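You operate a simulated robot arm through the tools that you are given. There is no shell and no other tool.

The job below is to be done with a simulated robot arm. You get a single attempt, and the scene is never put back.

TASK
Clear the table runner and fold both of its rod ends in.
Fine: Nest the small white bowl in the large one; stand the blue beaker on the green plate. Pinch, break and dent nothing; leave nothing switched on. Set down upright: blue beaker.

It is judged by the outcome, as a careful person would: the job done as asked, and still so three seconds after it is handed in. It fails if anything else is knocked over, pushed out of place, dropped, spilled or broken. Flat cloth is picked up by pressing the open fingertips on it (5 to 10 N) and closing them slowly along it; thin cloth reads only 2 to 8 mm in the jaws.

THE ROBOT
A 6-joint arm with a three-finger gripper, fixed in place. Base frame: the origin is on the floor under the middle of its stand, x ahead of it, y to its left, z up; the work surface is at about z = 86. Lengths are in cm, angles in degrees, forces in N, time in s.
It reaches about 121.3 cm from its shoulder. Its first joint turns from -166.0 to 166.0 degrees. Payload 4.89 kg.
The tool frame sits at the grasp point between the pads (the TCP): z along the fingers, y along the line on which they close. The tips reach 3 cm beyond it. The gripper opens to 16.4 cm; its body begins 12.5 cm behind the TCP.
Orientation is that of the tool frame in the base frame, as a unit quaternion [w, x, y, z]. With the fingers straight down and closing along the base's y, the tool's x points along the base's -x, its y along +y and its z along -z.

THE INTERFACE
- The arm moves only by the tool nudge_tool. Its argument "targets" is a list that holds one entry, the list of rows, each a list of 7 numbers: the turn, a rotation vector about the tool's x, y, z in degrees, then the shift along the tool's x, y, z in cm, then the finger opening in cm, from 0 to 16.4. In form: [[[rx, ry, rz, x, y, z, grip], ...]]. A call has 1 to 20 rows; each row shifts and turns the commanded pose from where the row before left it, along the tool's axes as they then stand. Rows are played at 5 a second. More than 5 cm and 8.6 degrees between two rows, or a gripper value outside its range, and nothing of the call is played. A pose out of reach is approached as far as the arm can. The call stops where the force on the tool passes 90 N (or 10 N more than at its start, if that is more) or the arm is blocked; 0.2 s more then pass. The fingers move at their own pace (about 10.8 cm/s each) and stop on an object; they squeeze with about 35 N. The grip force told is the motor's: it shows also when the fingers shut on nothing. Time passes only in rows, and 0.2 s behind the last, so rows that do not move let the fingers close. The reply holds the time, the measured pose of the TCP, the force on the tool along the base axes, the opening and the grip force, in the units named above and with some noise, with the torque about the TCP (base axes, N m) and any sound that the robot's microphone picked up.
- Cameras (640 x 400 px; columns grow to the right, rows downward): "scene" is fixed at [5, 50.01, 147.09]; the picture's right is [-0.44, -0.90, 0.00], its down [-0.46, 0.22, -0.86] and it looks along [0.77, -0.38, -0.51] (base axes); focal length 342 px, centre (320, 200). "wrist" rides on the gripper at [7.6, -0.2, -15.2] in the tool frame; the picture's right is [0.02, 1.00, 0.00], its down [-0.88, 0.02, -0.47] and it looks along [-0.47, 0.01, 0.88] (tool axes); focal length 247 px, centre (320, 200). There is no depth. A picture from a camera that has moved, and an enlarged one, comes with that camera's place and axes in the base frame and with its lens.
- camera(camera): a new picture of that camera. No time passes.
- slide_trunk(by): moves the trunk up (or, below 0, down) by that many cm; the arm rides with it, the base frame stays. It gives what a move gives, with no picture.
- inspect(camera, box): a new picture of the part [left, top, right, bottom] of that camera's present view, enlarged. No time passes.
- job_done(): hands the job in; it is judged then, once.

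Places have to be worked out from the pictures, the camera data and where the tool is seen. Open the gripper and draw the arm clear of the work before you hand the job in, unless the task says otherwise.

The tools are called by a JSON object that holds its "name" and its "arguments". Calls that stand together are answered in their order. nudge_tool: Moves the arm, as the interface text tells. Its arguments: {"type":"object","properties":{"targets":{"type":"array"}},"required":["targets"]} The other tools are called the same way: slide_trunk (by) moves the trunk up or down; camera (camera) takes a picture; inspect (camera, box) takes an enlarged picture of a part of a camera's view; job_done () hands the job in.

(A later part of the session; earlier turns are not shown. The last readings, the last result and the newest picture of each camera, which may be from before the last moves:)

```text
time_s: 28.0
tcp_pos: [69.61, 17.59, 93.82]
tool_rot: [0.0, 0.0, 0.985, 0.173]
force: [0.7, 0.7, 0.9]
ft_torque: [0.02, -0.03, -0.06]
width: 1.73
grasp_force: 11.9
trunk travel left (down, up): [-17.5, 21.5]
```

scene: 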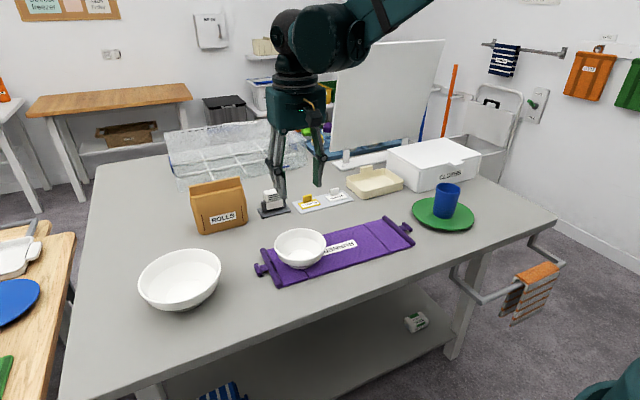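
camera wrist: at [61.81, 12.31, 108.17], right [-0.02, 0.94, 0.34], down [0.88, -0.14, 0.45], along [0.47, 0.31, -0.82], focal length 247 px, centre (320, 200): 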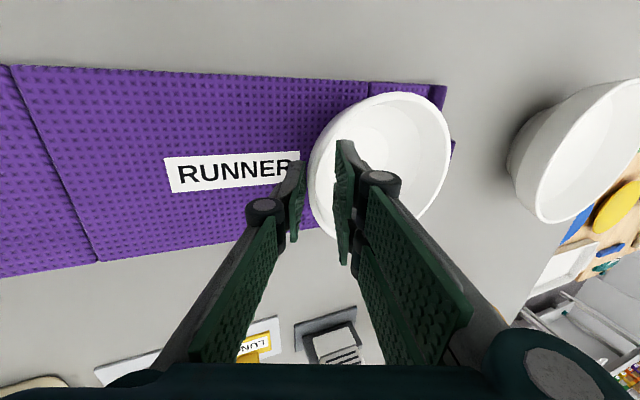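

Contact is at 1.73 cm width, and the pinch is centred on the bowl in x. I'll tighten a little more and do a tiny test lift.

{"name": "nudge_tool", "arguments": {"targets": [[[0, 0, 0, 0, 0, 0, 1.3], [0, 0, 0, 0, 0, 0, 1.0], [0, 0, 0, 0, 0, 0, 1.0]]]}}

{"name": "inspect", "arguments": {"camera": "scene", "box": [250, 180, 370, 290]}}

{"name": "camera", "arguments": {"camera": "wrist"}}

```text
time_s: 28.8
tcp_pos: [69.39, 17.6, 93.85]
tool_rot: [0.0, -0.001, 0.985, 0.174]
force: [0.9, 1.7, -0.7]
ft_torque: [0.01, 0.04, -0.07]
width: 1.65
grasp_force: 35.0
trunk travel left (down, up): [-17.5, 21.5]
```

```text
3.64 times, centred on (310, 235) of scene
camera zoom: at [5.0, 50.01, 147.09], right [-0.44, -0.9, 0.0], down [-0.46, 0.22, -0.86], along [0.77, -0.38, -0.51], focal length 1244 px, centre (356, 73)
```

zoom: 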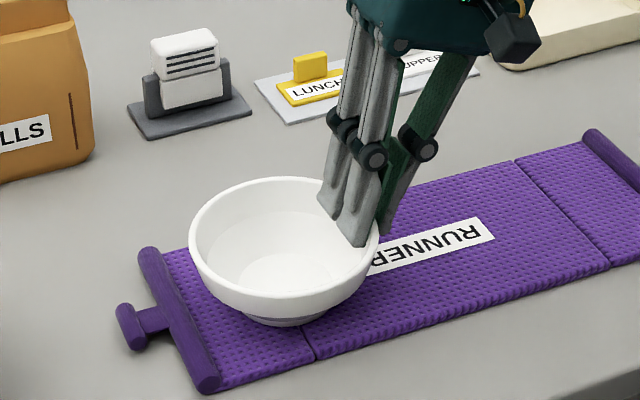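

```text
taken
camera wrist: at [61.81, 12.31, 108.17], right [-0.02, 0.94, 0.34], down [0.88, -0.14, 0.45], along [0.47, 0.31, -0.82], focal length 247 px, centre (320, 200)
```

wrist: 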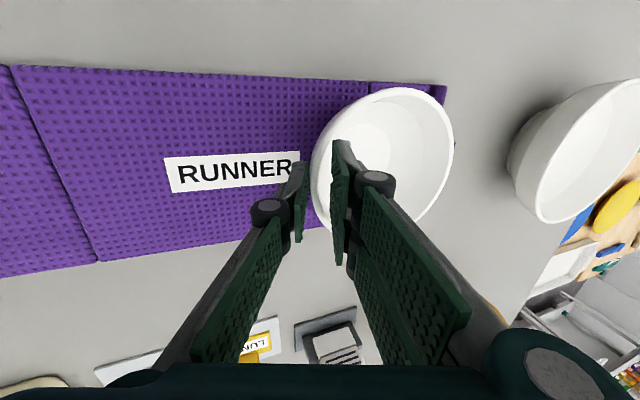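

The grip is firm, 35 N at 1.65 cm. Test lift of about 1.5 cm straight up, then look at the bowl's tilt.

{"name": "nudge_tool", "arguments": {"targets": [[[0, 0, 0, 0, 0.1, -0.28, 1.0], [0, 0, 0, 0, 0.17, -0.47, 1.0], [0, 0, 0, 0, 0.24, -0.66, 1.0], [0, 0, 0, 0, 0, 0, 1.0]]]}}

{"name": "inspect", "arguments": {"camera": "scene", "box": [250, 180, 370, 290]}}

{"name": "camera", "arguments": {"camera": "wrist"}}

```text
time_s: 29.8
tcp_pos: [69.53, 17.34, 95.37]
tool_rot: [0.0, 0.0, 0.985, 0.174]
force: [-0.4, 0.0, -1.4]
ft_torque: [-0.14, 0.0, -0.02]
width: 1.66
grasp_force: 35.5
trunk travel left (down, up): [-17.5, 21.5]
```

```text
3.64 times, centred on (310, 235) of scene
camera zoom: at [5.0, 50.01, 147.09], right [-0.44, -0.9, 0.0], down [-0.46, 0.22, -0.86], along [0.77, -0.38, -0.51], focal length 1244 px, centre (356, 73)
```

zoom: 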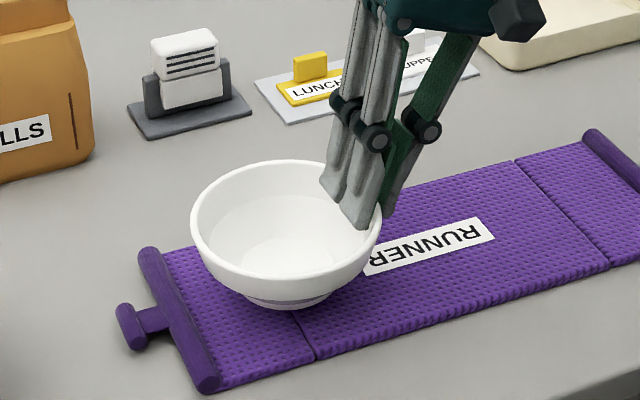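

```text
taken
camera wrist: at [61.79, 12.09, 109.65], right [-0.02, 0.94, 0.34], down [0.88, -0.14, 0.45], along [0.47, 0.31, -0.82], focal length 247 px, centre (320, 200)
```

wrist: 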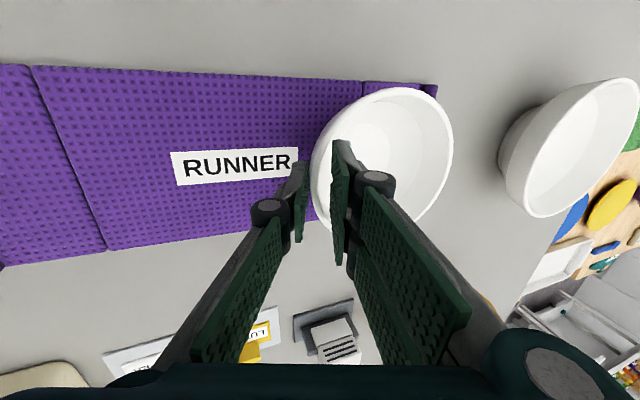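

The bowl is held level, and the torque suggests it's light. I'll lift about 10 cm more and carry it toward the large bowl, stopping short to check alignment.

{"name": "nudge_tool", "arguments": {"targets": [[[0, 0, 0, 0, 0.68, -1.88, 1.0], [0, 0, 0, 0, 0.855, -2.35, 1.0], [0, 0, 0, 0, 0.855, -2.35, 1.0], [0, 0, 0, 0, 0.855, -2.35, 1.0], [0, 0, 0, 0, 0.68, -1.88, 1.0], [0, 0, 0, 0, 1.88, 0.684, 1.0], [0, 0, 0, 0, 2.82, 1.026, 1.0], [0, 0, 0, 0, 2.82, 1.026, 1.0], [0, 0, 0, 0, 2.82, 1.026, 1.0], [0, 0, 0, 0, 2.82, 1.026, 1.0], [0, 0, 0, 0, 2.82, 1.026, 1.0], [0, 0, 0, 0, 2.82, 1.026, 1.0], [0, 0, 0, 0, 2.82, 1.026, 1.0], [0, 0, 0, 0, 1.88, 0.684, 1.0], [0, 0, 0, 0, 0, 0, 1.0], [0, 0, 0, 0, 0, 0, 1.0]]]}}

{"name": "camera", "arguments": {"camera": "wrist"}}

{"name": "camera", "arguments": {"camera": "scene"}}

```text
time_s: 33.2
tcp_pos: [69.54, 42.47, 106.74]
tool_rot: [0.0, 0.0, 0.985, 0.174]
force: [0.5, -0.3, -1.6]
ft_torque: [-0.15, 0.04, 0.02]
width: 1.65
grasp_force: 36.0
trunk travel left (down, up): [-17.5, 21.5]
```

```text
taken
camera wrist: at [61.75, 37.28, 121.07], right [-0.02, 0.94, 0.34], down [0.88, -0.14, 0.45], along [0.47, 0.31, -0.82], focal length 247 px, centre (320, 200)
```

wrist: 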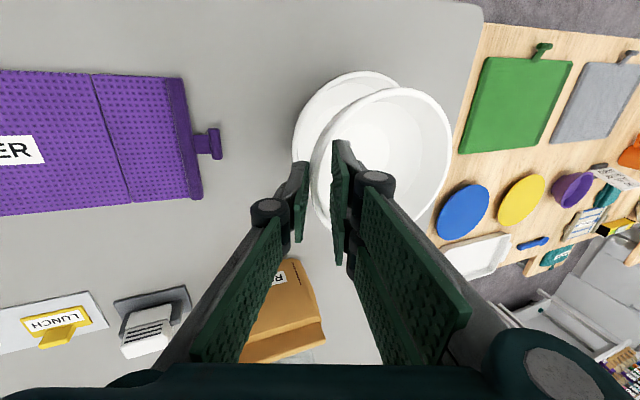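

```text
taken
```

scene: 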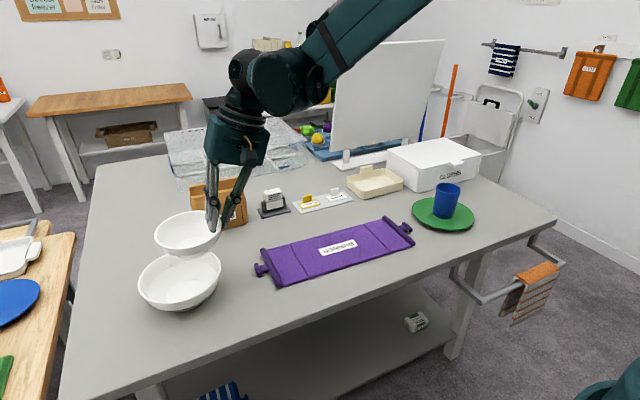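

{"name": "inspect", "arguments": {"camera": "wrist", "box": [270, 60, 470, 240]}}

{"name": "inspect", "arguments": {"camera": "scene", "box": [120, 190, 260, 320]}}

```text
2.22 times, centred on (370, 150) of wrist
camera zoom: at [61.75, 37.28, 121.07], right [-0.02, 0.94, 0.34], down [0.88, -0.14, 0.45], along [0.47, 0.31, -0.82], focal length 549 px, centre (209, 311)
```

zoom: 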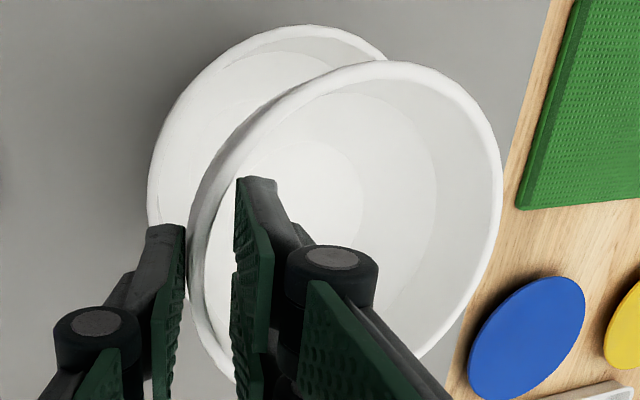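

```text
3.08 times, centred on (190, 255) of scene
camera zoom: at [5.0, 50.01, 147.09], right [-0.44, -0.9, 0.0], down [-0.46, 0.22, -0.86], along [0.77, -0.38, -0.51], focal length 1053 px, centre (720, 31)
```

zoom: 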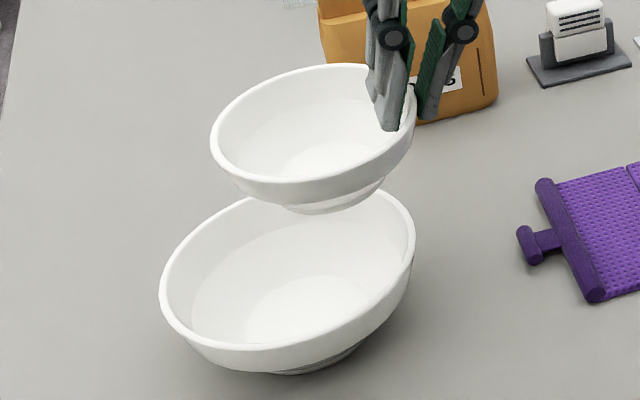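

The runner is clear now. I place the large bowl's centre at about (70.5, 52.6) and the held bowl at TCP + (0, 6.3). I'll move over it with about a 1 cm +y offset to leave finger room, and check again before lowering.

{"name": "nudge_tool", "arguments": {"targets": [[[0, 0, 0, -0.3, 1.2, 0.44, 1.0], [0, 0, 0, -0.4, 1.7, 0.62, 1.0], [0, 0, 0, -0.3, 1.61, 0.58, 1.0], [0, 0, 0, 0, 0, 0, 1.0], [0, 0, 0, 0, -1.37, 3.76, 1.0], [0, 0, 0, 0, -1.03, 2.82, 1.0], [0, 0, 0, 0, 0, 0, 1.0], [0, 0, 0, 0, 0, 0, 1.0]]]}}

{"name": "camera", "arguments": {"camera": "wrist"}}

{"name": "inspect", "arguments": {"camera": "scene", "box": [120, 190, 260, 320]}}

```text
time_s: 35.0
tcp_pos: [70.72, 47.29, 99.82]
tool_rot: [0.0, 0.0, 0.985, 0.173]
force: [0.4, -0.7, -2.3]
ft_torque: [-0.12, 0.06, 0.02]
width: 1.65
grasp_force: 35.3
trunk travel left (down, up): [-17.5, 21.5]
```

```text
taken
camera wrist: at [63.02, 41.92, 114.09], right [-0.02, 0.94, 0.34], down [0.88, -0.14, 0.45], along [0.47, 0.31, -0.82], focal length 247 px, centre (320, 200)
```

wrist: 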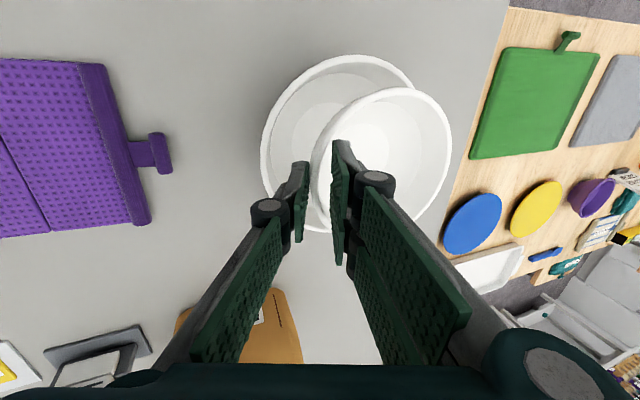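

```text
3.08 times, centred on (190, 255) of scene
camera zoom: at [5.0, 50.01, 147.09], right [-0.44, -0.9, 0.0], down [-0.46, 0.22, -0.86], along [0.77, -0.38, -0.51], focal length 1053 px, centre (720, 31)
```

zoom: 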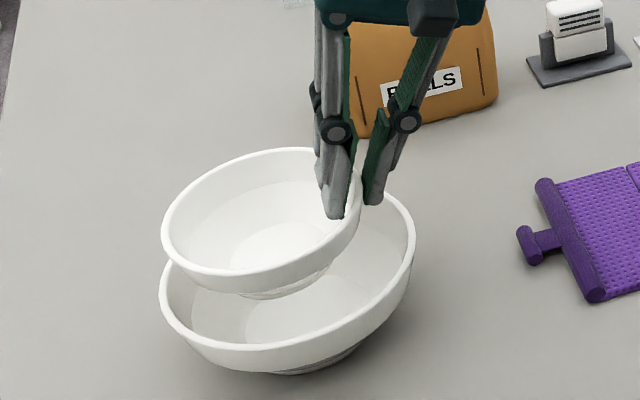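

The large bowl refines to about (70.7, 52.9), R≈8.8, and the small one is over (70.6, 53.4). I'll shift 0.4 cm further +y and lower into it partway.

{"name": "nudge_tool", "arguments": {"targets": [[[0, 0, 0, 0, 0.376, 0.137, 1.0], [0, 0, 0, 0, -0.342, 0.94, 1.0], [0, 0, 0, 0, -0.342, 0.94, 1.0], [0, 0, 0, 0, -0.342, 0.94, 1.0], [0, 0, 0, 0, 0, 0, 1.0], [0, 0, 0, 0, 0, 0, 1.0]]]}}

{"name": "camera", "arguments": {"camera": "wrist"}}

{"name": "inspect", "arguments": {"camera": "scene", "box": [120, 190, 260, 320]}}

```text
time_s: 36.4
tcp_pos: [70.5, 47.7, 96.8]
tool_rot: [-0.001, 0.0, 0.985, 0.174]
force: [0.1, -0.5, -1.4]
ft_torque: [-0.12, 0.02, -0.04]
width: 1.66
grasp_force: 34.7
trunk travel left (down, up): [-17.5, 21.5]
```

```text
taken
camera wrist: at [62.8, 42.44, 111.13], right [-0.02, 0.94, 0.34], down [0.88, -0.14, 0.45], along [0.47, 0.31, -0.82], focal length 247 px, centre (320, 200)
```

wrist: 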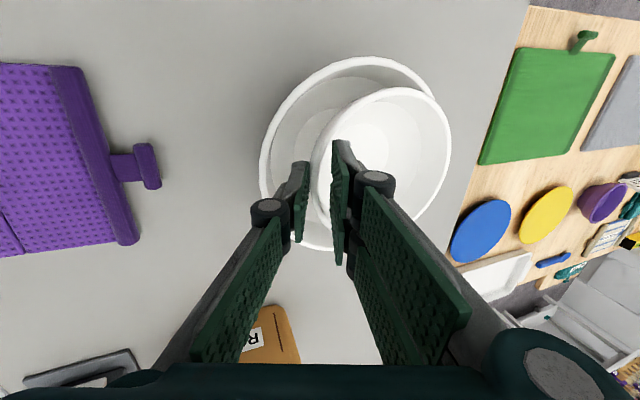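

```text
3.08 times, centred on (190, 255) of scene
camera zoom: at [5.0, 50.01, 147.09], right [-0.44, -0.9, 0.0], down [-0.46, 0.22, -0.86], along [0.77, -0.38, -0.51], focal length 1053 px, centre (720, 31)
```

zoom: 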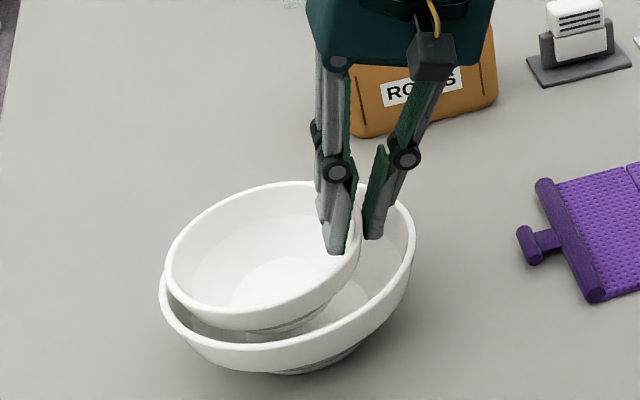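

The offset looks like about 1.2 cm, slightly more than I want, so I'll come back 0.3 cm and continue lowering.

{"name": "nudge_tool", "arguments": {"targets": [[[0, 0, 0, 0, -0.453, 0.367, 1.0], [0, 0, 0, 0, -0.171, 0.47, 1.0], [0, 0, 0, 0, -0.171, 0.47, 1.0], [0, 0, 0, 0, 0, 0, 1.0]]]}}

{"name": "camera", "arguments": {"camera": "wrist"}}

{"name": "inspect", "arguments": {"camera": "scene", "box": [120, 190, 260, 320]}}

```text
time_s: 37.4
tcp_pos: [70.38, 47.5, 95.37]
tool_rot: [0.0, -0.001, 0.985, 0.173]
force: [0.6, -2.0, -0.8]
ft_torque: [-0.01, -0.01, -0.06]
width: 1.64
grasp_force: 34.4
trunk travel left (down, up): [-17.5, 21.5]
```

```text
taken
camera wrist: at [62.73, 42.11, 109.65], right [-0.02, 0.94, 0.34], down [0.88, -0.14, 0.45], along [0.47, 0.31, -0.82], focal length 247 px, centre (320, 200)
```

wrist: 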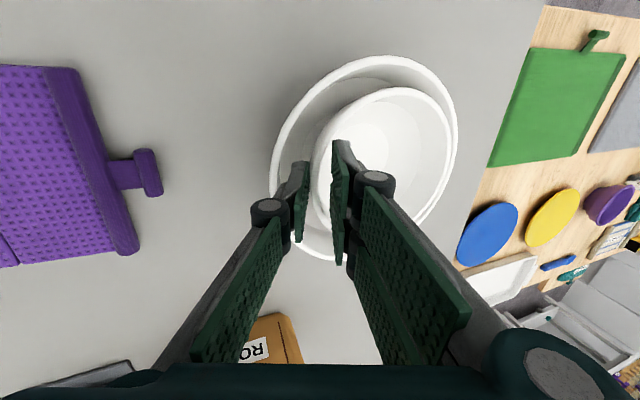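

```text
3.08 times, centred on (190, 255) of scene
camera zoom: at [5.0, 50.01, 147.09], right [-0.44, -0.9, 0.0], down [-0.46, 0.22, -0.86], along [0.77, -0.38, -0.51], focal length 1053 px, centre (720, 31)
```

zoom: 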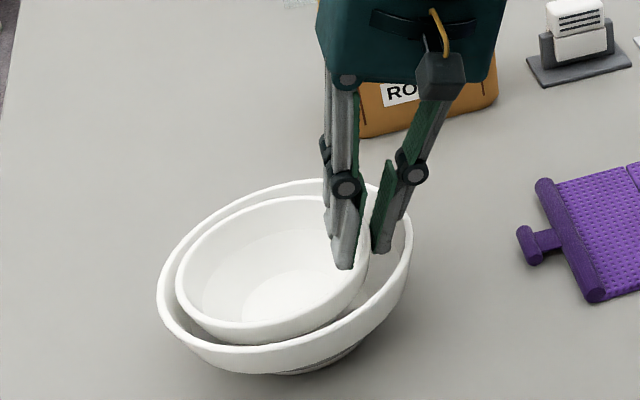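

The held torque dropped and there is about 2 N in -y, so the small bowl is brushing the big bowl's inner wall on the +y side. I'll back off 0.4 cm in -y at this height and read the forces.

{"name": "nudge_tool", "arguments": {"targets": [[[0, 0, 0, 0, -0.188, -0.068, 1.0], [0, 0, 0, 0, -0.188, -0.068, 1.0], [0, 0, 0, 0, 0, 0, 1.0]]]}}

{"name": "inspect", "arguments": {"camera": "scene", "box": [120, 190, 260, 320]}}

{"name": "inspect", "arguments": {"camera": "wrist", "box": [250, 40, 470, 270]}}

```text
time_s: 38.2
tcp_pos: [70.48, 46.96, 95.34]
tool_rot: [-0.001, 0.001, 0.985, 0.174]
force: [0.4, -0.1, -2.2]
ft_torque: [-0.16, -0.01, 0.01]
width: 1.65
grasp_force: 35.1
trunk travel left (down, up): [-17.5, 21.5]
```

```text
3.08 times, centred on (190, 255) of scene
camera zoom: at [5.0, 50.01, 147.09], right [-0.44, -0.9, 0.0], down [-0.46, 0.22, -0.86], along [0.77, -0.38, -0.51], focal length 1053 px, centre (720, 31)
```

zoom: 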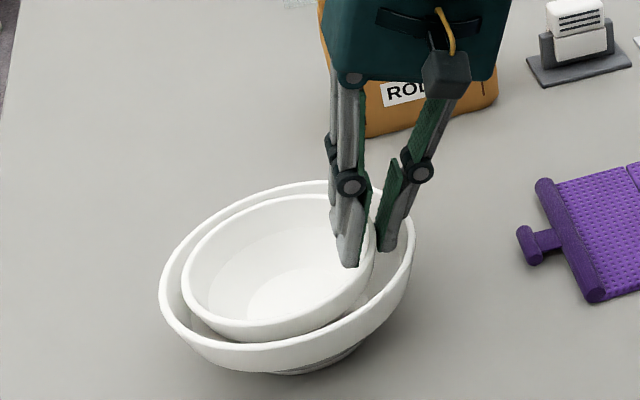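

```text
1.74 times, centred on (360, 155) of wrist
camera zoom: at [62.75, 41.73, 109.65], right [-0.02, 0.94, 0.34], down [0.88, -0.14, 0.45], along [0.47, 0.31, -0.82], focal length 430 px, centre (250, 278)
```

zoom: 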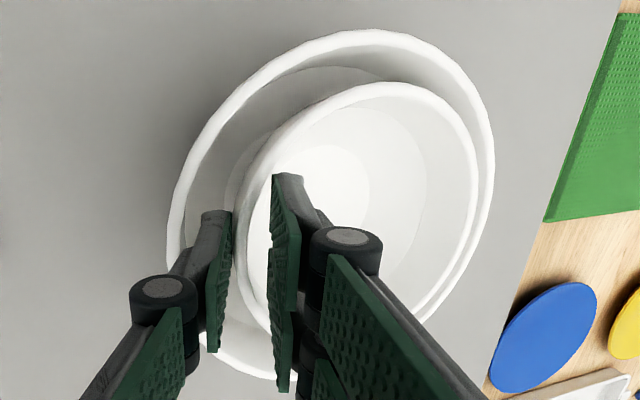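

It's free again; the forces match the hanging weight. The rim gaps are about 2.2 cm on the finger side and 1.1 cm on the far side. I'll lower straight down in small steps and read the force.

{"name": "nudge_tool", "arguments": {"targets": [[[0, 0, 0, 0, -0.103, 0.282, 1.0], [0, 0, 0, 0, -0.068, 0.188, 1.0], [0, 0, 0, 0, 0, 0, 1.0]]]}}

```text
time_s: 39.0
tcp_pos: [70.49, 46.87, 94.81]
tool_rot: [-0.001, 0.0, 0.985, 0.174]
force: [0.4, -1.2, -1.2]
ft_torque: [-0.07, 0.01, -0.03]
width: 1.68
grasp_force: 34.9
trunk travel left (down, up): [-17.5, 21.5]
```

Light contact again on the +y side. I'll shift 0.25 cm toward -y and re-read before lowering more.

{"name": "nudge_tool", "arguments": {"targets": [[[0, 0, 0, 0, -0.235, -0.086, 1.0], [0, 0, 0, 0, 0, 0, 1.0]]]}}

{"name": "inspect", "arguments": {"camera": "scene", "box": [120, 190, 260, 320]}}

{"name": "inspect", "arguments": {"camera": "wrist", "box": [250, 40, 470, 270]}}

```text
time_s: 39.6
tcp_pos: [70.47, 46.73, 94.84]
tool_rot: [0.0, 0.0, 0.985, 0.174]
force: [0.2, 2.9, -1.2]
ft_torque: [-0.09, 0.03, -0.03]
width: 1.62
grasp_force: 35.4
trunk travel left (down, up): [-17.5, 21.5]
```

```text
3.08 times, centred on (190, 255) of scene
camera zoom: at [5.0, 50.01, 147.09], right [-0.44, -0.9, 0.0], down [-0.46, 0.22, -0.86], along [0.77, -0.38, -0.51], focal length 1053 px, centre (720, 31)
```

zoom: 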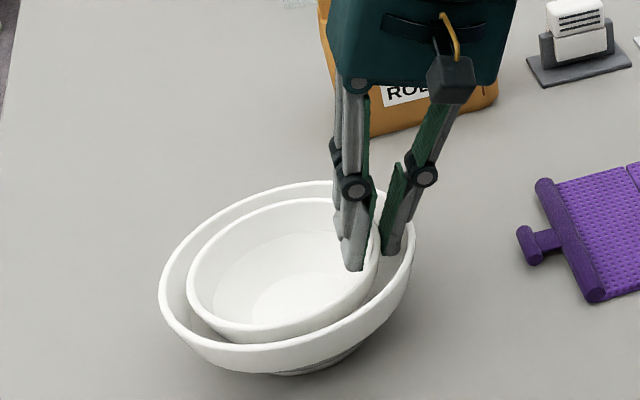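

```text
1.74 times, centred on (360, 155) of wrist
camera zoom: at [62.77, 41.5, 109.18], right [-0.02, 0.94, 0.34], down [0.88, -0.14, 0.45], along [0.47, 0.31, -0.82], focal length 430 px, centre (250, 278)
```

zoom: 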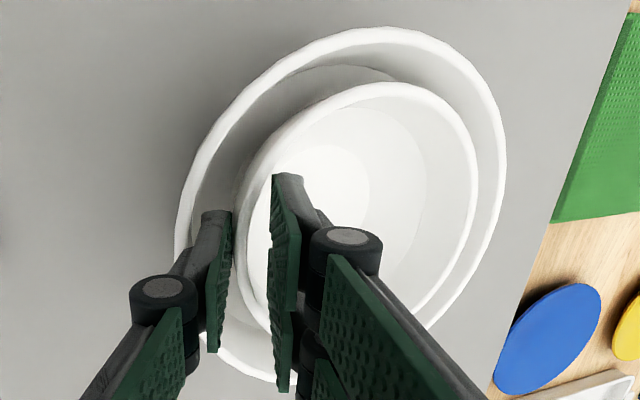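

Now there's about +2.9 N in y: the outer finger's back is grazing the large bowl's rim. I'll shift back 0.15 cm in +y and read again.

{"name": "nudge_tool", "arguments": {"targets": [[[0, 0, 0, 0, 0.141, 0.051, 1.0], [0, 0, 0, 0, 0, 0, 1.0], [0, 0, 0, 0, 0, 0, 1.0]]]}}

```text
time_s: 40.4
tcp_pos: [70.5, 46.9, 94.79]
tool_rot: [0.0, 0.0, 0.985, 0.173]
force: [-0.6, 0.2, -1.8]
ft_torque: [-0.1, 0.01, 0.03]
width: 1.66
grasp_force: 34.7
trunk travel left (down, up): [-17.5, 21.5]
```

Free again. I'll continue down along the wall direction (tool z) in 2–3 mm steps.

{"name": "nudge_tool", "arguments": {"targets": [[[0, 0, 0, 0, 0, 0.25, 1.0], [0, 0, 0, 0, 0, 0, 1.0], [0, 0, 0, 0, 0, 0, 1.0]]]}}

```text
time_s: 41.2
tcp_pos: [70.55, 46.95, 94.69]
tool_rot: [0.0, -0.001, 0.985, 0.174]
force: [1.7, -1.3, 3.0]
ft_torque: [0.06, -0.01, -0.11]
width: 1.62
grasp_force: 35.2
trunk travel left (down, up): [-17.5, 21.5]
```

Upward contact of about 5 N near the foot means the small bowl's base is resting on the large bowl's floor. I'll open gently, shifting the tool inward so the outer finger barely moves in the narrow gap.

{"name": "nudge_tool", "arguments": {"targets": [[[0, 0, 0, 0, 0, 0, 1.5], [0, 0, 0, 0, 0, 0, 1.8], [0, 0, 0, 0, 0.1, 0, 2.1], [0, 0, 0, 0, 0.1, 0, 2.4], [0, 0, 0, 0, 0.15, 0, 2.7], [0, 0, 0, 0, 0, 0, 2.7]]]}}

{"name": "inspect", "arguments": {"camera": "scene", "box": [120, 190, 260, 320]}}

{"name": "inspect", "arguments": {"camera": "wrist", "box": [250, 40, 470, 270]}}

```text
time_s: 42.6
tcp_pos: [70.63, 47.4, 94.65]
tool_rot: [0.0, 0.001, 0.985, 0.174]
force: [4.2, -1.3, 6.3]
ft_torque: [-0.11, -0.03, -0.04]
width: 2.63
grasp_force: 0.1
trunk travel left (down, up): [-17.5, 21.5]
```

```text
3.08 times, centred on (190, 255) of scene
camera zoom: at [5.0, 50.01, 147.09], right [-0.44, -0.9, 0.0], down [-0.46, 0.22, -0.86], along [0.77, -0.38, -0.51], focal length 1053 px, centre (720, 31)
```

zoom: 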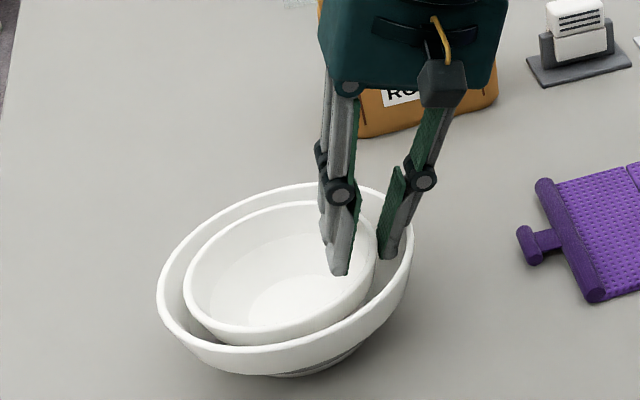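

```text
1.74 times, centred on (360, 155) of wrist
camera zoom: at [62.82, 42.07, 109.04], right [-0.02, 0.94, 0.34], down [0.88, -0.14, 0.45], along [0.47, 0.31, -0.82], focal length 430 px, centre (250, 278)
```

zoom: 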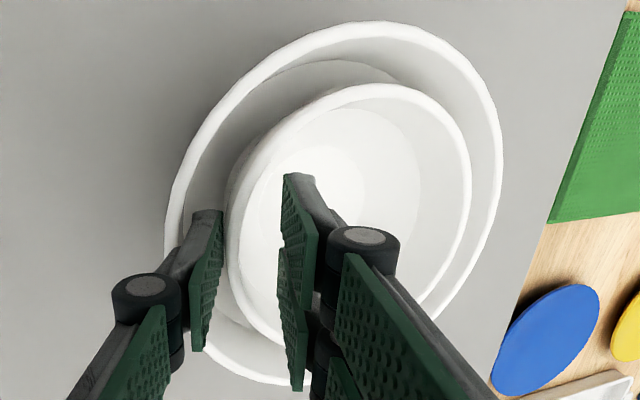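

The bowl is released and sits nested. There's a slight residual touch of a finger, about 6 N upward, so I'll withdraw along the wall direction in small steps.

{"name": "nudge_tool", "arguments": {"targets": [[[0, 0, 0, 0, 0, -0.3, 2.7], [0, 0, 0, 0, 0, -0.3, 2.7], [0, 0, 0, 0, 0, 0, 2.7]]]}}

{"name": "inspect", "arguments": {"camera": "wrist", "box": [250, 40, 470, 270]}}

```text
time_s: 43.4
tcp_pos: [70.4, 47.15, 95.39]
tool_rot: [0.0, 0.0, 0.985, 0.175]
force: [-0.1, -1.8, -0.7]
ft_torque: [-0.01, -0.01, -0.02]
width: 2.74
grasp_force: 0.5
trunk travel left (down, up): [-17.5, 21.5]
```

```text
1.74 times, centred on (360, 155) of wrist
camera zoom: at [62.78, 41.81, 109.65], right [-0.02, 0.94, 0.34], down [0.88, -0.14, 0.45], along [0.47, 0.31, -0.82], focal length 430 px, centre (250, 278)
```

zoom: 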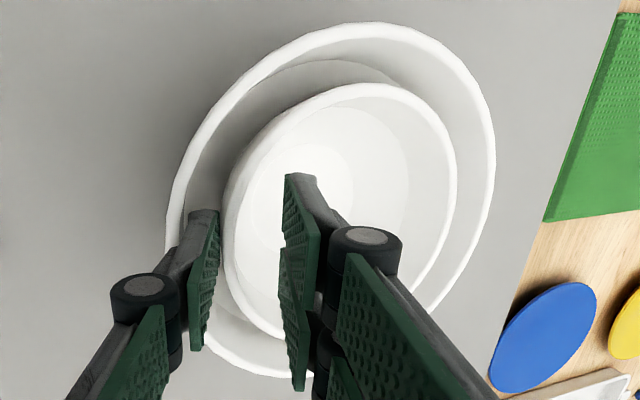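

Forces are back to zero. I'll withdraw fully along the wall direction, then straight up.

{"name": "nudge_tool", "arguments": {"targets": [[[0, 0, 0, 0, 0, -0.7, 2.7], [0, 0, 0, 0, 0, -1.0, 2.7], [0, 0, 0, 0, 0, -1.5, 2.7], [0, 0, 0, 0, 0.5, -2.5, 2.7], [0, 0, 0, 0, 0.85, -2.35, 2.7], [0, 0, 0, 0, 0.85, -2.35, 2.7], [0, 0, 0, 0, 0.85, -2.35, 2.7], [0, 0, 0, 0, 0, 0, 2.7]]]}}

{"name": "inspect", "arguments": {"camera": "scene", "box": [120, 190, 260, 320]}}

{"name": "camera", "arguments": {"camera": "wrist"}}

```text
time_s: 45.2
tcp_pos: [70.65, 45.56, 108.2]
tool_rot: [0.0, 0.0, 0.985, 0.174]
force: [-0.1, 0.2, 0.0]
ft_torque: [0.02, 0.0, -0.01]
width: 2.71
grasp_force: 0.1
trunk travel left (down, up): [-17.5, 21.5]
```

```text
3.08 times, centred on (190, 255) of scene
camera zoom: at [5.0, 50.01, 147.09], right [-0.44, -0.9, 0.0], down [-0.46, 0.22, -0.86], along [0.77, -0.38, -0.51], focal length 1053 px, centre (720, 31)
```

zoom: 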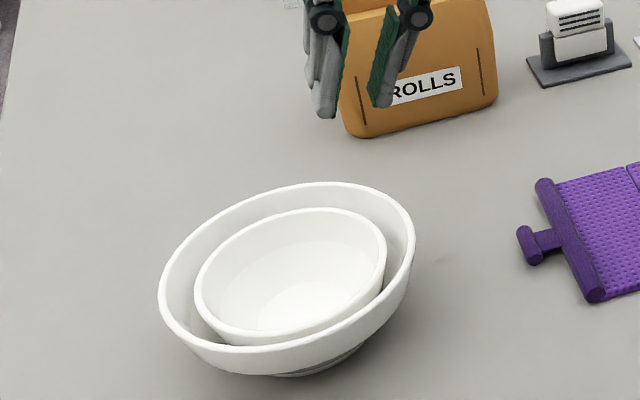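

```text
taken
camera wrist: at [62.85, 40.46, 122.5], right [-0.02, 0.94, 0.34], down [0.88, -0.14, 0.45], along [0.47, 0.31, -0.82], focal length 247 px, centre (320, 200)
```

wrist: 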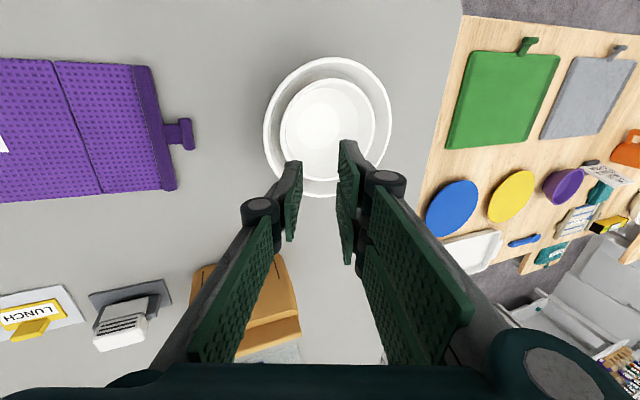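

The small bowl is nested level in the large one. Next, the runner's +y rod end and its T-handle. I'll level the tool, move above the handle, and turn the hand 90° so the fingers close along x, across the T-bar's length.

{"name": "nudge_tool", "arguments": {"targets": [[[6.667, 0, 0, 0, 0, 0, 2.7], [6.667, 0, 0, 0, 0, 0, 2.7], [6.666, 0, 0, 0, 0, 0, 2.7], [0, 0, 0, 0, -3.3, 0, 4], [0, 0, 0, 0, -3.3, 0, 6], [0, 0, 0, 0, -3.3, 0, 8], [0, 0, -8.2, 0, 0, 0, 8], [0, 0, -8.2, 0, 0, 0, 8], [0, 0, -8.2, 0, 0, 0, 8], [0, 0, -8.2, 0, 0, 0, 8], [0, 0, -8.2, 0, 0, 0, 8], [0, 0, -8.2, 0, 0, 0, 8], [0, 0, -8.2, 0, 0, 0, 8], [0, 0, -8.2, 0, 0, 0, 8], [0, 0, -8.2, 0, 0, 0, 8], [0, 0, -8.2, 0, 0, 0, 8], [0, 0, -8, 0, 0, 0, 8], [0, 0, 0, 0, 0, 0, 8], [0, 0, 0, 0, 0, 0, 8]]]}}

{"name": "camera", "arguments": {"camera": "wrist"}}

{"name": "camera", "arguments": {"camera": "scene"}}

```text
time_s: 49.2
tcp_pos: [70.38, 35.58, 108.34]
tool_rot: [0.0, 0.707, -0.707, 0.0]
force: [0.0, -0.3, -0.2]
ft_torque: [0.0, -0.02, -0.03]
width: 8.02
grasp_force: 0.0
trunk travel left (down, up): [-17.5, 21.5]
```

```text
taken
camera wrist: at [70.56, 28.15, 123.57], right [-1.0, -0.02, 0.0], down [-0.02, 0.88, 0.47], along [-0.01, 0.47, -0.88], focal length 247 px, centre (320, 200)
```

wrist: 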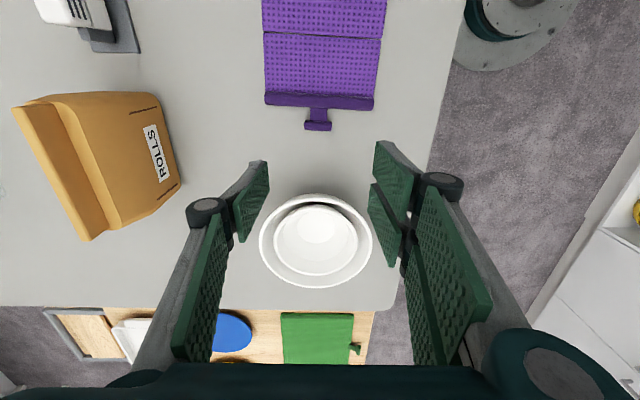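

```text
taken
```

scene: 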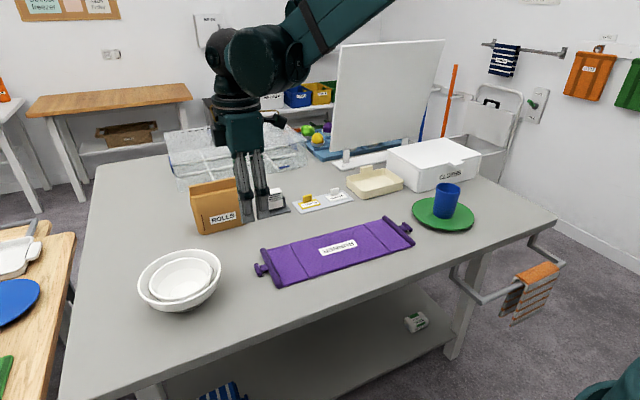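

{"name": "inspect", "arguments": {"camera": "wrist", "box": [240, 0, 410, 150]}}

{"name": "inspect", "arguments": {"camera": "scene", "box": [245, 225, 335, 295]}}

```text
2.67 times, centred on (325, 75) of wrist
camera zoom: at [70.56, 28.15, 123.57], right [-1.0, -0.02, 0.0], down [-0.02, 0.88, 0.47], along [-0.01, 0.47, -0.88], focal length 659 px, centre (307, 533)
```

zoom: 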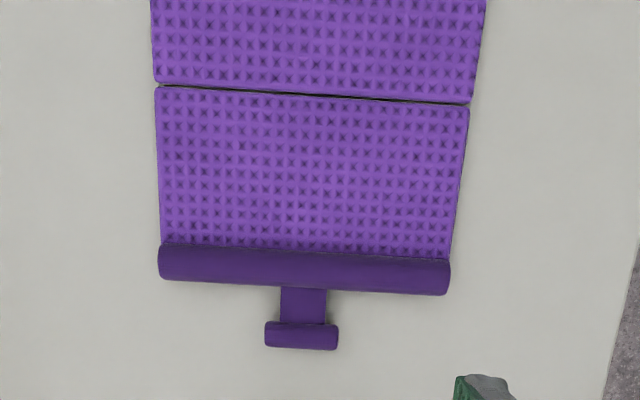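

```text
5.71 times, centred on (290, 260) of scene
camera zoom: at [5.0, 50.01, 147.09], right [-0.44, -0.9, 0.0], down [-0.46, 0.22, -0.86], along [0.77, -0.38, -0.51], focal length 1955 px, centre (491, -143)
```

zoom: 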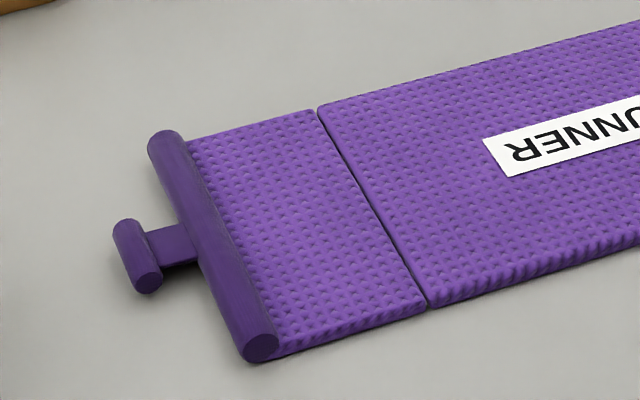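

The runner panels look like rigid hinged slabs: crease at y≈24.7, rod at y≈32.2, T-bar centred at (70.7, 35.5), about 4 cm long and 1.3 cm thick. Gripping the T-bar by its ends along x lets it pivot while I swing it over. I'll come down above it for a closer look.

{"name": "nudge_tool", "arguments": {"targets": [[[0, 0, 0, -0.45, -0.15, 3, 8], [0, 0, 0, -0.45, -0.15, 3, 8], [0, 0, 0, 0, 0, 3, 8], [0, 0, 0, 0, 0, 3, 8], [0, 0, 0, 0, 0, 0, 8], [0, 0, 0, 0, 0, 0, 8]]]}}

{"name": "camera", "arguments": {"camera": "wrist"}}

{"name": "inspect", "arguments": {"camera": "wrist", "box": [230, 60, 410, 260]}}

{"name": "inspect", "arguments": {"camera": "scene", "box": [215, 170, 335, 290]}}

```text
time_s: 50.6
tcp_pos: [70.9, 36.63, 95.93]
tool_rot: [0.001, -0.707, 0.708, 0.0]
force: [0.3, -0.6, -0.2]
ft_torque: [-0.02, 0.04, -0.02]
width: 8.0
grasp_force: 0.1
trunk travel left (down, up): [-17.5, 21.5]
```

```text
taken
camera wrist: at [70.96, 29.1, 111.22], right [-1.0, -0.02, 0.0], down [-0.02, 0.88, 0.47], along [-0.01, 0.47, -0.88], focal length 247 px, centre (320, 200)
```

wrist: 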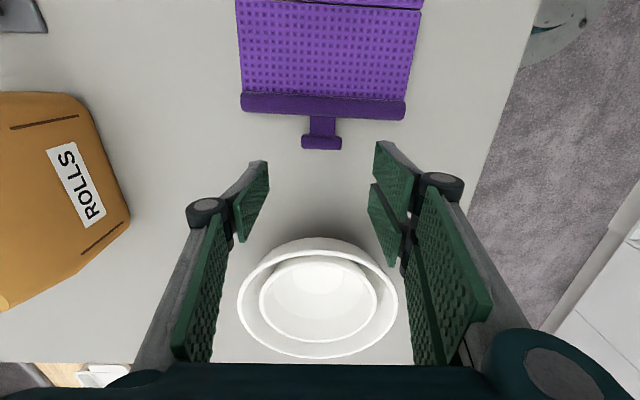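

```text
2.00 times, centred on (320, 160) of wrist
camera zoom: at [70.96, 29.1, 111.22], right [-1.0, -0.02, 0.0], down [-0.02, 0.88, 0.47], along [-0.01, 0.47, -0.88], focal length 494 px, centre (320, 280)
```

zoom: 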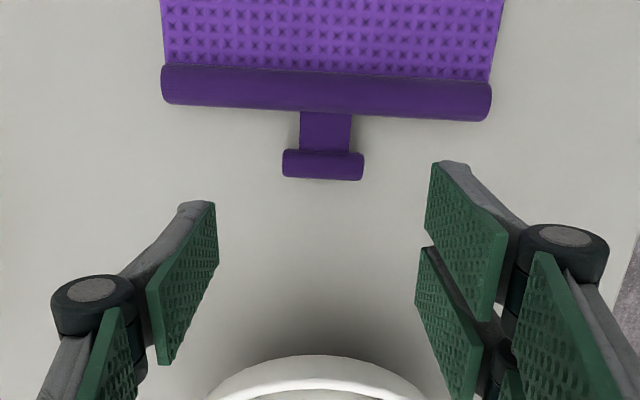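

```text
3.33 times, centred on (275, 230) of scene
camera zoom: at [5.0, 50.01, 147.09], right [-0.44, -0.9, 0.0], down [-0.46, 0.22, -0.86], along [0.77, -0.38, -0.51], focal length 1140 px, centre (470, 100)
```

zoom: 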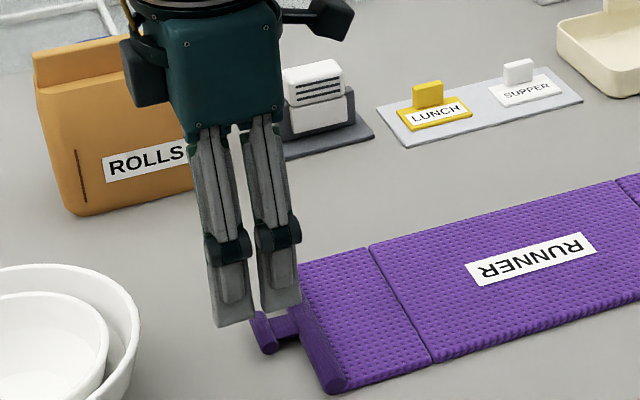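

Measurements agree: T-bar centre (70.66, 35.55), ends at x 68.65 and 72.67. I'll align at y≈36.5 so only one of the paired fingers and the single finger take the bar, clear of the rod. Then I'll close to 5.2 cm and lower carefully.

{"name": "nudge_tool", "arguments": {"targets": [[[0, 0, 0, 0.12, 0.1, 0, 6.5], [0, 0, 0, 0, 0, 1.5, 5.4], [0, 0, 0, 0, 0, 1.5, 5.4], [0, 0, 0, 0, 0, 1.2, 5.4], [0, 0, 0, 0, 0, 0, 5.4], [0, 0, 0, 0, 0, 0, 5.4]]]}}

{"name": "inspect", "arguments": {"camera": "wrist", "box": [230, 60, 410, 260]}}

{"name": "inspect", "arguments": {"camera": "scene", "box": [235, 210, 315, 290]}}

```text
time_s: 52.0
tcp_pos: [70.68, 36.48, 92.2]
tool_rot: [0.0, 0.707, -0.707, 0.0]
force: [1.1, 0.1, -0.1]
ft_torque: [0.02, 0.08, -0.01]
width: 5.37
grasp_force: 0.1
trunk travel left (down, up): [-17.5, 21.5]
```

```text
2.00 times, centred on (320, 160) of wrist
camera zoom: at [70.76, 28.92, 107.47], right [-1.0, -0.02, 0.0], down [-0.02, 0.88, 0.47], along [-0.01, 0.47, -0.88], focal length 494 px, centre (320, 280)
```

zoom: 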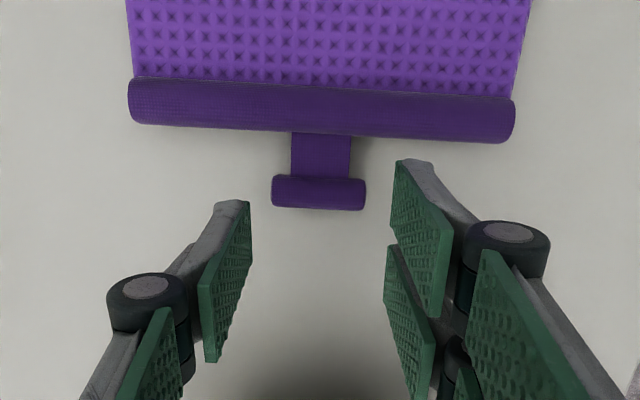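

```text
5.00 times, centred on (275, 250) of scene
camera zoom: at [5.0, 50.01, 147.09], right [-0.44, -0.9, 0.0], down [-0.46, 0.22, -0.86], along [0.77, -0.38, -0.51], focal length 1711 px, centre (545, -50)
```

zoom: 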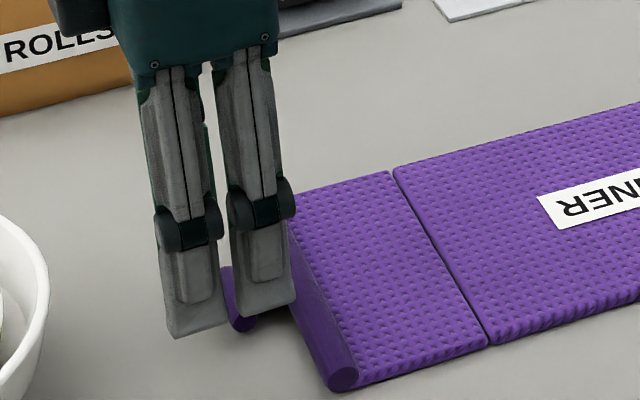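

Alignment looks right, with the rod edge just clear of the inner paired finger. I'll shift 0.1 cm outward and lower to just above the table.

{"name": "nudge_tool", "arguments": {"targets": [[[0, 0, 0, -0.1, 0, 1.0, 5.4], [0, 0, 0, 0, 0, 1.0, 5.4], [0, 0, 0, 0, 0, 0.5, 5.4], [0, 0, 0, 0, 0, 0, 5.4]]]}}

{"name": "inspect", "arguments": {"camera": "wrist", "box": [230, 60, 410, 260]}}

{"name": "inspect", "arguments": {"camera": "scene", "box": [235, 210, 315, 290]}}

```text
time_s: 53.0
tcp_pos: [70.59, 36.45, 89.55]
tool_rot: [0.0, -0.707, 0.707, -0.001]
force: [-0.3, -0.2, 0.4]
ft_torque: [-0.01, 0.03, 0.01]
width: 5.37
grasp_force: 0.0
trunk travel left (down, up): [-17.5, 21.5]
```

```text
2.00 times, centred on (320, 160) of wrist
camera zoom: at [70.7, 29.01, 104.92], right [-1.0, -0.02, 0.0], down [-0.02, 0.88, 0.47], along [-0.01, 0.47, -0.88], focal length 494 px, centre (320, 280)
```

zoom: 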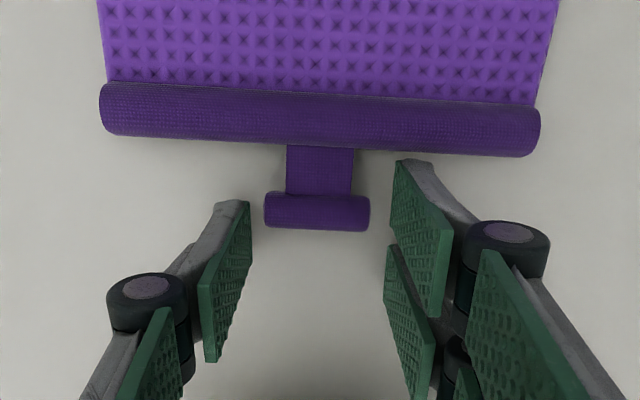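

```text
5.00 times, centred on (275, 250) of scene
camera zoom: at [5.0, 50.01, 147.09], right [-0.44, -0.9, 0.0], down [-0.46, 0.22, -0.86], along [0.77, -0.38, -0.51], focal length 1711 px, centre (545, -50)
```

zoom: 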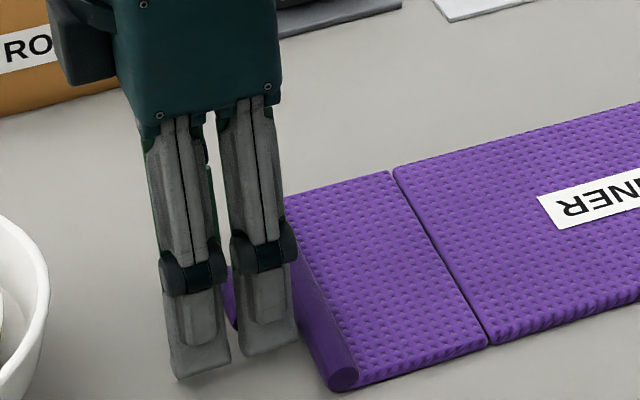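

{"name": "nudge_tool", "arguments": {"targets": [[[0, 0, 0, 0, 0, 0.3, 5.4], [0, 0, 0, 0, 0, 0, 5.4], [0, 0, 0, 0, 0, 0, 4.8], [0, 0, 0, 0, 0, 0, 4.4], [0, 0, 0, 0, 0, 0, 4.4]]]}}

{"name": "inspect", "arguments": {"camera": "wrist", "box": [230, 60, 410, 260]}}

```text
time_s: 54.2
tcp_pos: [70.7, 36.75, 89.48]
tool_rot: [0.0, 0.708, -0.706, 0.0]
force: [-0.7, -0.2, -0.1]
ft_torque: [0.03, 0.02, 0.05]
width: 4.42
grasp_force: 0.2
trunk travel left (down, up): [-17.5, 21.5]
```

```text
2.00 times, centred on (320, 160) of wrist
camera zoom: at [70.68, 29.09, 104.63], right [-1.0, -0.02, 0.0], down [-0.02, 0.88, 0.47], along [-0.01, 0.47, -0.88], focal length 494 px, centre (320, 280)
```

zoom: 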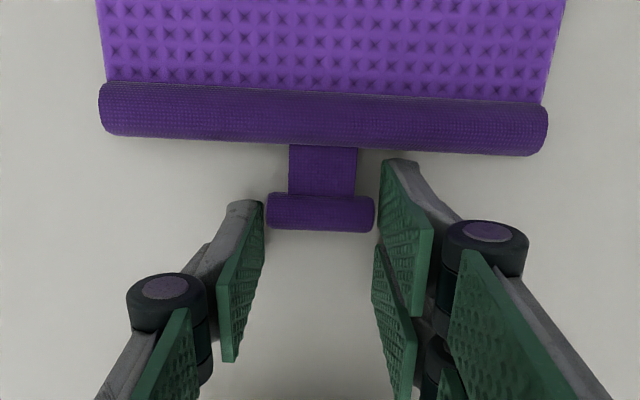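

The T-bar is centred between the pads. I'll close the last few millimetres and read the grip.

{"name": "nudge_tool", "arguments": {"targets": [[[0, 0, 0, 0, 0, 0, 4.1], [0, 0, 0, 0, 0, 0, 3.8], [0, 0, 0, 0, 0, 0, 3.7], [0, 0, 0, 0, 0, 0, 3.7]]]}}

{"name": "inspect", "arguments": {"camera": "wrist", "box": [230, 60, 410, 260]}}

```text
time_s: 55.2
tcp_pos: [70.63, 36.54, 89.44]
tool_rot: [0.0, -0.707, 0.707, 0.001]
force: [-0.2, -0.2, -0.5]
ft_torque: [0.0, 0.01, 0.01]
width: 4.24
grasp_force: 34.9
trunk travel left (down, up): [-17.5, 21.5]
```

```text
2.00 times, centred on (320, 160) of wrist
camera zoom: at [70.67, 29.09, 104.63], right [-1.0, -0.02, 0.0], down [-0.02, 0.88, 0.47], along [-0.01, 0.47, -0.88], focal length 494 px, centre (320, 280)
```

zoom: 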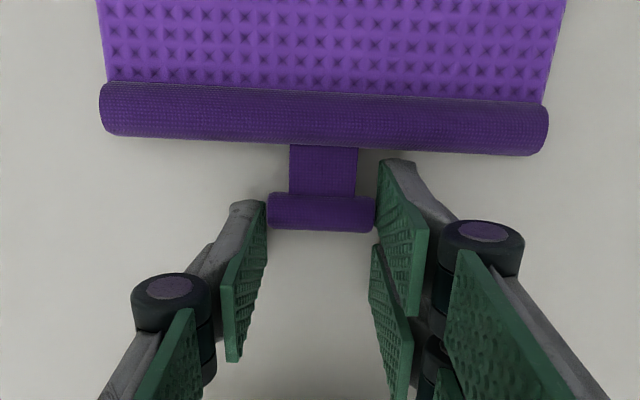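

The T-bar is held, 35 N at 4.24 cm. I'll swing it through the first ~16° of the arc about the crease and check the forces and picture.

{"name": "nudge_tool", "arguments": {"targets": [[[0, 0, 0, 0, 0, 0, 3.9], [0, 0, 0, 0.03, 0, -0.76, 3.9], [0, 0, 0, 0.08, 0, -0.753, 3.9], [0, 0, 0, 0.13, 0, -0.745, 3.9], [0, 0, 0, 0.18, 0, -0.738, 3.9], [0, 0, 0, 0, 0, 0, 3.9]]]}}

{"name": "camera", "arguments": {"camera": "wrist"}}

{"name": "inspect", "arguments": {"camera": "scene", "box": [215, 190, 375, 300]}}

```text
time_s: 56.6
tcp_pos: [70.84, 36.19, 92.42]
tool_rot: [0.0, -0.707, 0.707, 0.0]
force: [-1.0, 0.4, -0.3]
ft_torque: [0.34, 0.02, 0.02]
width: 4.21
grasp_force: 34.7
trunk travel left (down, up): [-17.5, 21.5]
```

```text
taken
camera wrist: at [70.8, 28.65, 107.67], right [-1.0, -0.02, 0.0], down [-0.02, 0.88, 0.47], along [-0.01, 0.47, -0.88], focal length 247 px, centre (320, 200)
```

wrist: 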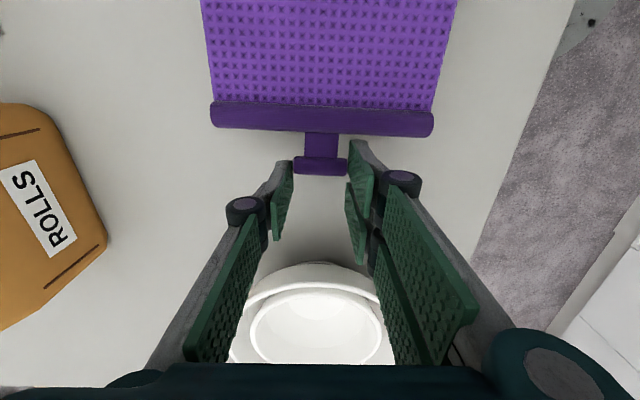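

```text
3.64 times, centred on (295, 245) of scene
camera zoom: at [5.0, 50.01, 147.09], right [-0.44, -0.9, 0.0], down [-0.46, 0.22, -0.86], along [0.77, -0.38, -0.51], focal length 1244 px, centre (411, 36)
```

zoom: 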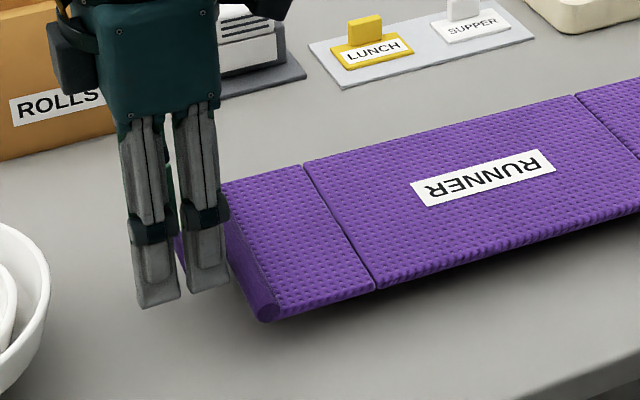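

The grip's twist is stopping the bar from pivoting (0.34 N·m), so the whole runner is tilting up instead of folding at the crease. I'll set it back down along the same path and regrip more lightly.

{"name": "nudge_tool", "arguments": {"targets": [[[0, 0, 0, -0.18, 0, 0.738, 3.9], [0, 0, 0, -0.13, 0, 0.745, 3.9], [0, 0, 0, -0.08, 0, 0.753, 3.9], [0, 0, 0, -0.03, 0, 0.7, 3.9], [0, 0, 0, 0, 0, 0, 3.9]]]}}

{"name": "nudge_tool", "arguments": {"targets": [[[0, 0, 0, 0, 0, 0, 4.05], [0, 0, 0, 0, 0, 0, 4.12], [0, 0, 0, 0, 0, 0, 4.12]]]}}

{"name": "inspect", "arguments": {"camera": "scene", "box": [215, 190, 375, 300]}}

```text
time_s: 57.8
tcp_pos: [70.72, 36.58, 89.27]
tool_rot: [0.0, -0.707, 0.707, -0.001]
force: [0.2, -1.7, 5.7]
ft_torque: [-0.6, -0.06, 0.03]
width: 4.23
grasp_force: 34.6
trunk travel left (down, up): [-17.5, 21.5]
```

```text
time_s: 58.6
tcp_pos: [70.67, 36.61, 89.34]
tool_rot: [0.0, -0.707, 0.708, 0.0]
force: [0.9, 0.0, 0.3]
ft_torque: [0.09, 0.04, 0.0]
width: 4.18
grasp_force: 35.3
trunk travel left (down, up): [-17.5, 21.5]
```

```text
3.64 times, centred on (295, 245) of scene
camera zoom: at [5.0, 50.01, 147.09], right [-0.44, -0.9, 0.0], down [-0.46, 0.22, -0.86], along [0.77, -0.38, -0.51], focal length 1244 px, centre (411, 36)
```

zoom: 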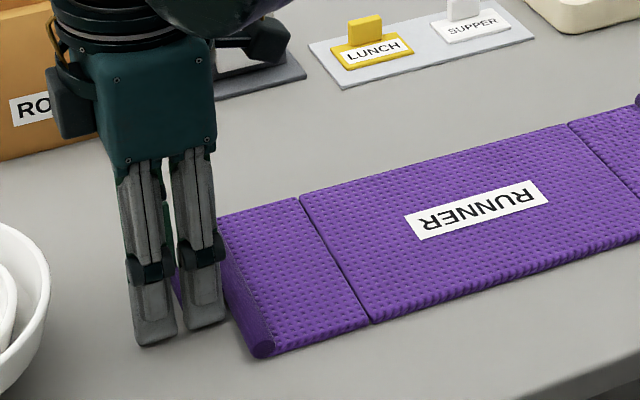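

It's flat on the table again. The grip force responds steeply to the commanded width, so I'll open in hundredths to find a light hold.

{"name": "nudge_tool", "arguments": {"targets": [[[0, 0, 0, 0, 0, 0, 4.16], [0, 0, 0, 0, 0, 0, 4.16]]]}}

{"name": "nudge_tool", "arguments": {"targets": [[[0, 0, 0, 0, 0, 0, 4.19], [0, 0, 0, 0, 0, 0, 4.19]]]}}

{"name": "nudge_tool", "arguments": {"targets": [[[0, 0, 0, 0, 0, 0, 4.22], [0, 0, 0, 0, 0, 0, 4.22]]]}}

```text
time_s: 59.2
tcp_pos: [70.75, 36.65, 89.37]
tool_rot: [0.0, -0.707, 0.708, 0.0]
force: [1.4, 0.4, -0.1]
ft_torque: [0.01, 0.02, -0.01]
width: 4.27
grasp_force: 11.9
trunk travel left (down, up): [-17.5, 21.5]
```

```text
time_s: 59.8
tcp_pos: [70.68, 36.82, 89.31]
tool_rot: [0.0, 0.708, -0.707, 0.001]
force: [1.0, 0.6, 0.1]
ft_torque: [0.03, 0.02, -0.03]
width: 4.27
grasp_force: 11.1
trunk travel left (down, up): [-17.5, 21.5]
```

```text
time_s: 60.4
tcp_pos: [70.8, 36.8, 89.38]
tool_rot: [0.0, -0.707, 0.707, 0.0]
force: [0.1, 0.3, -0.2]
ft_torque: [0.0, -0.01, 0.01]
width: 4.26
grasp_force: 11.5
trunk travel left (down, up): [-17.5, 21.5]
```

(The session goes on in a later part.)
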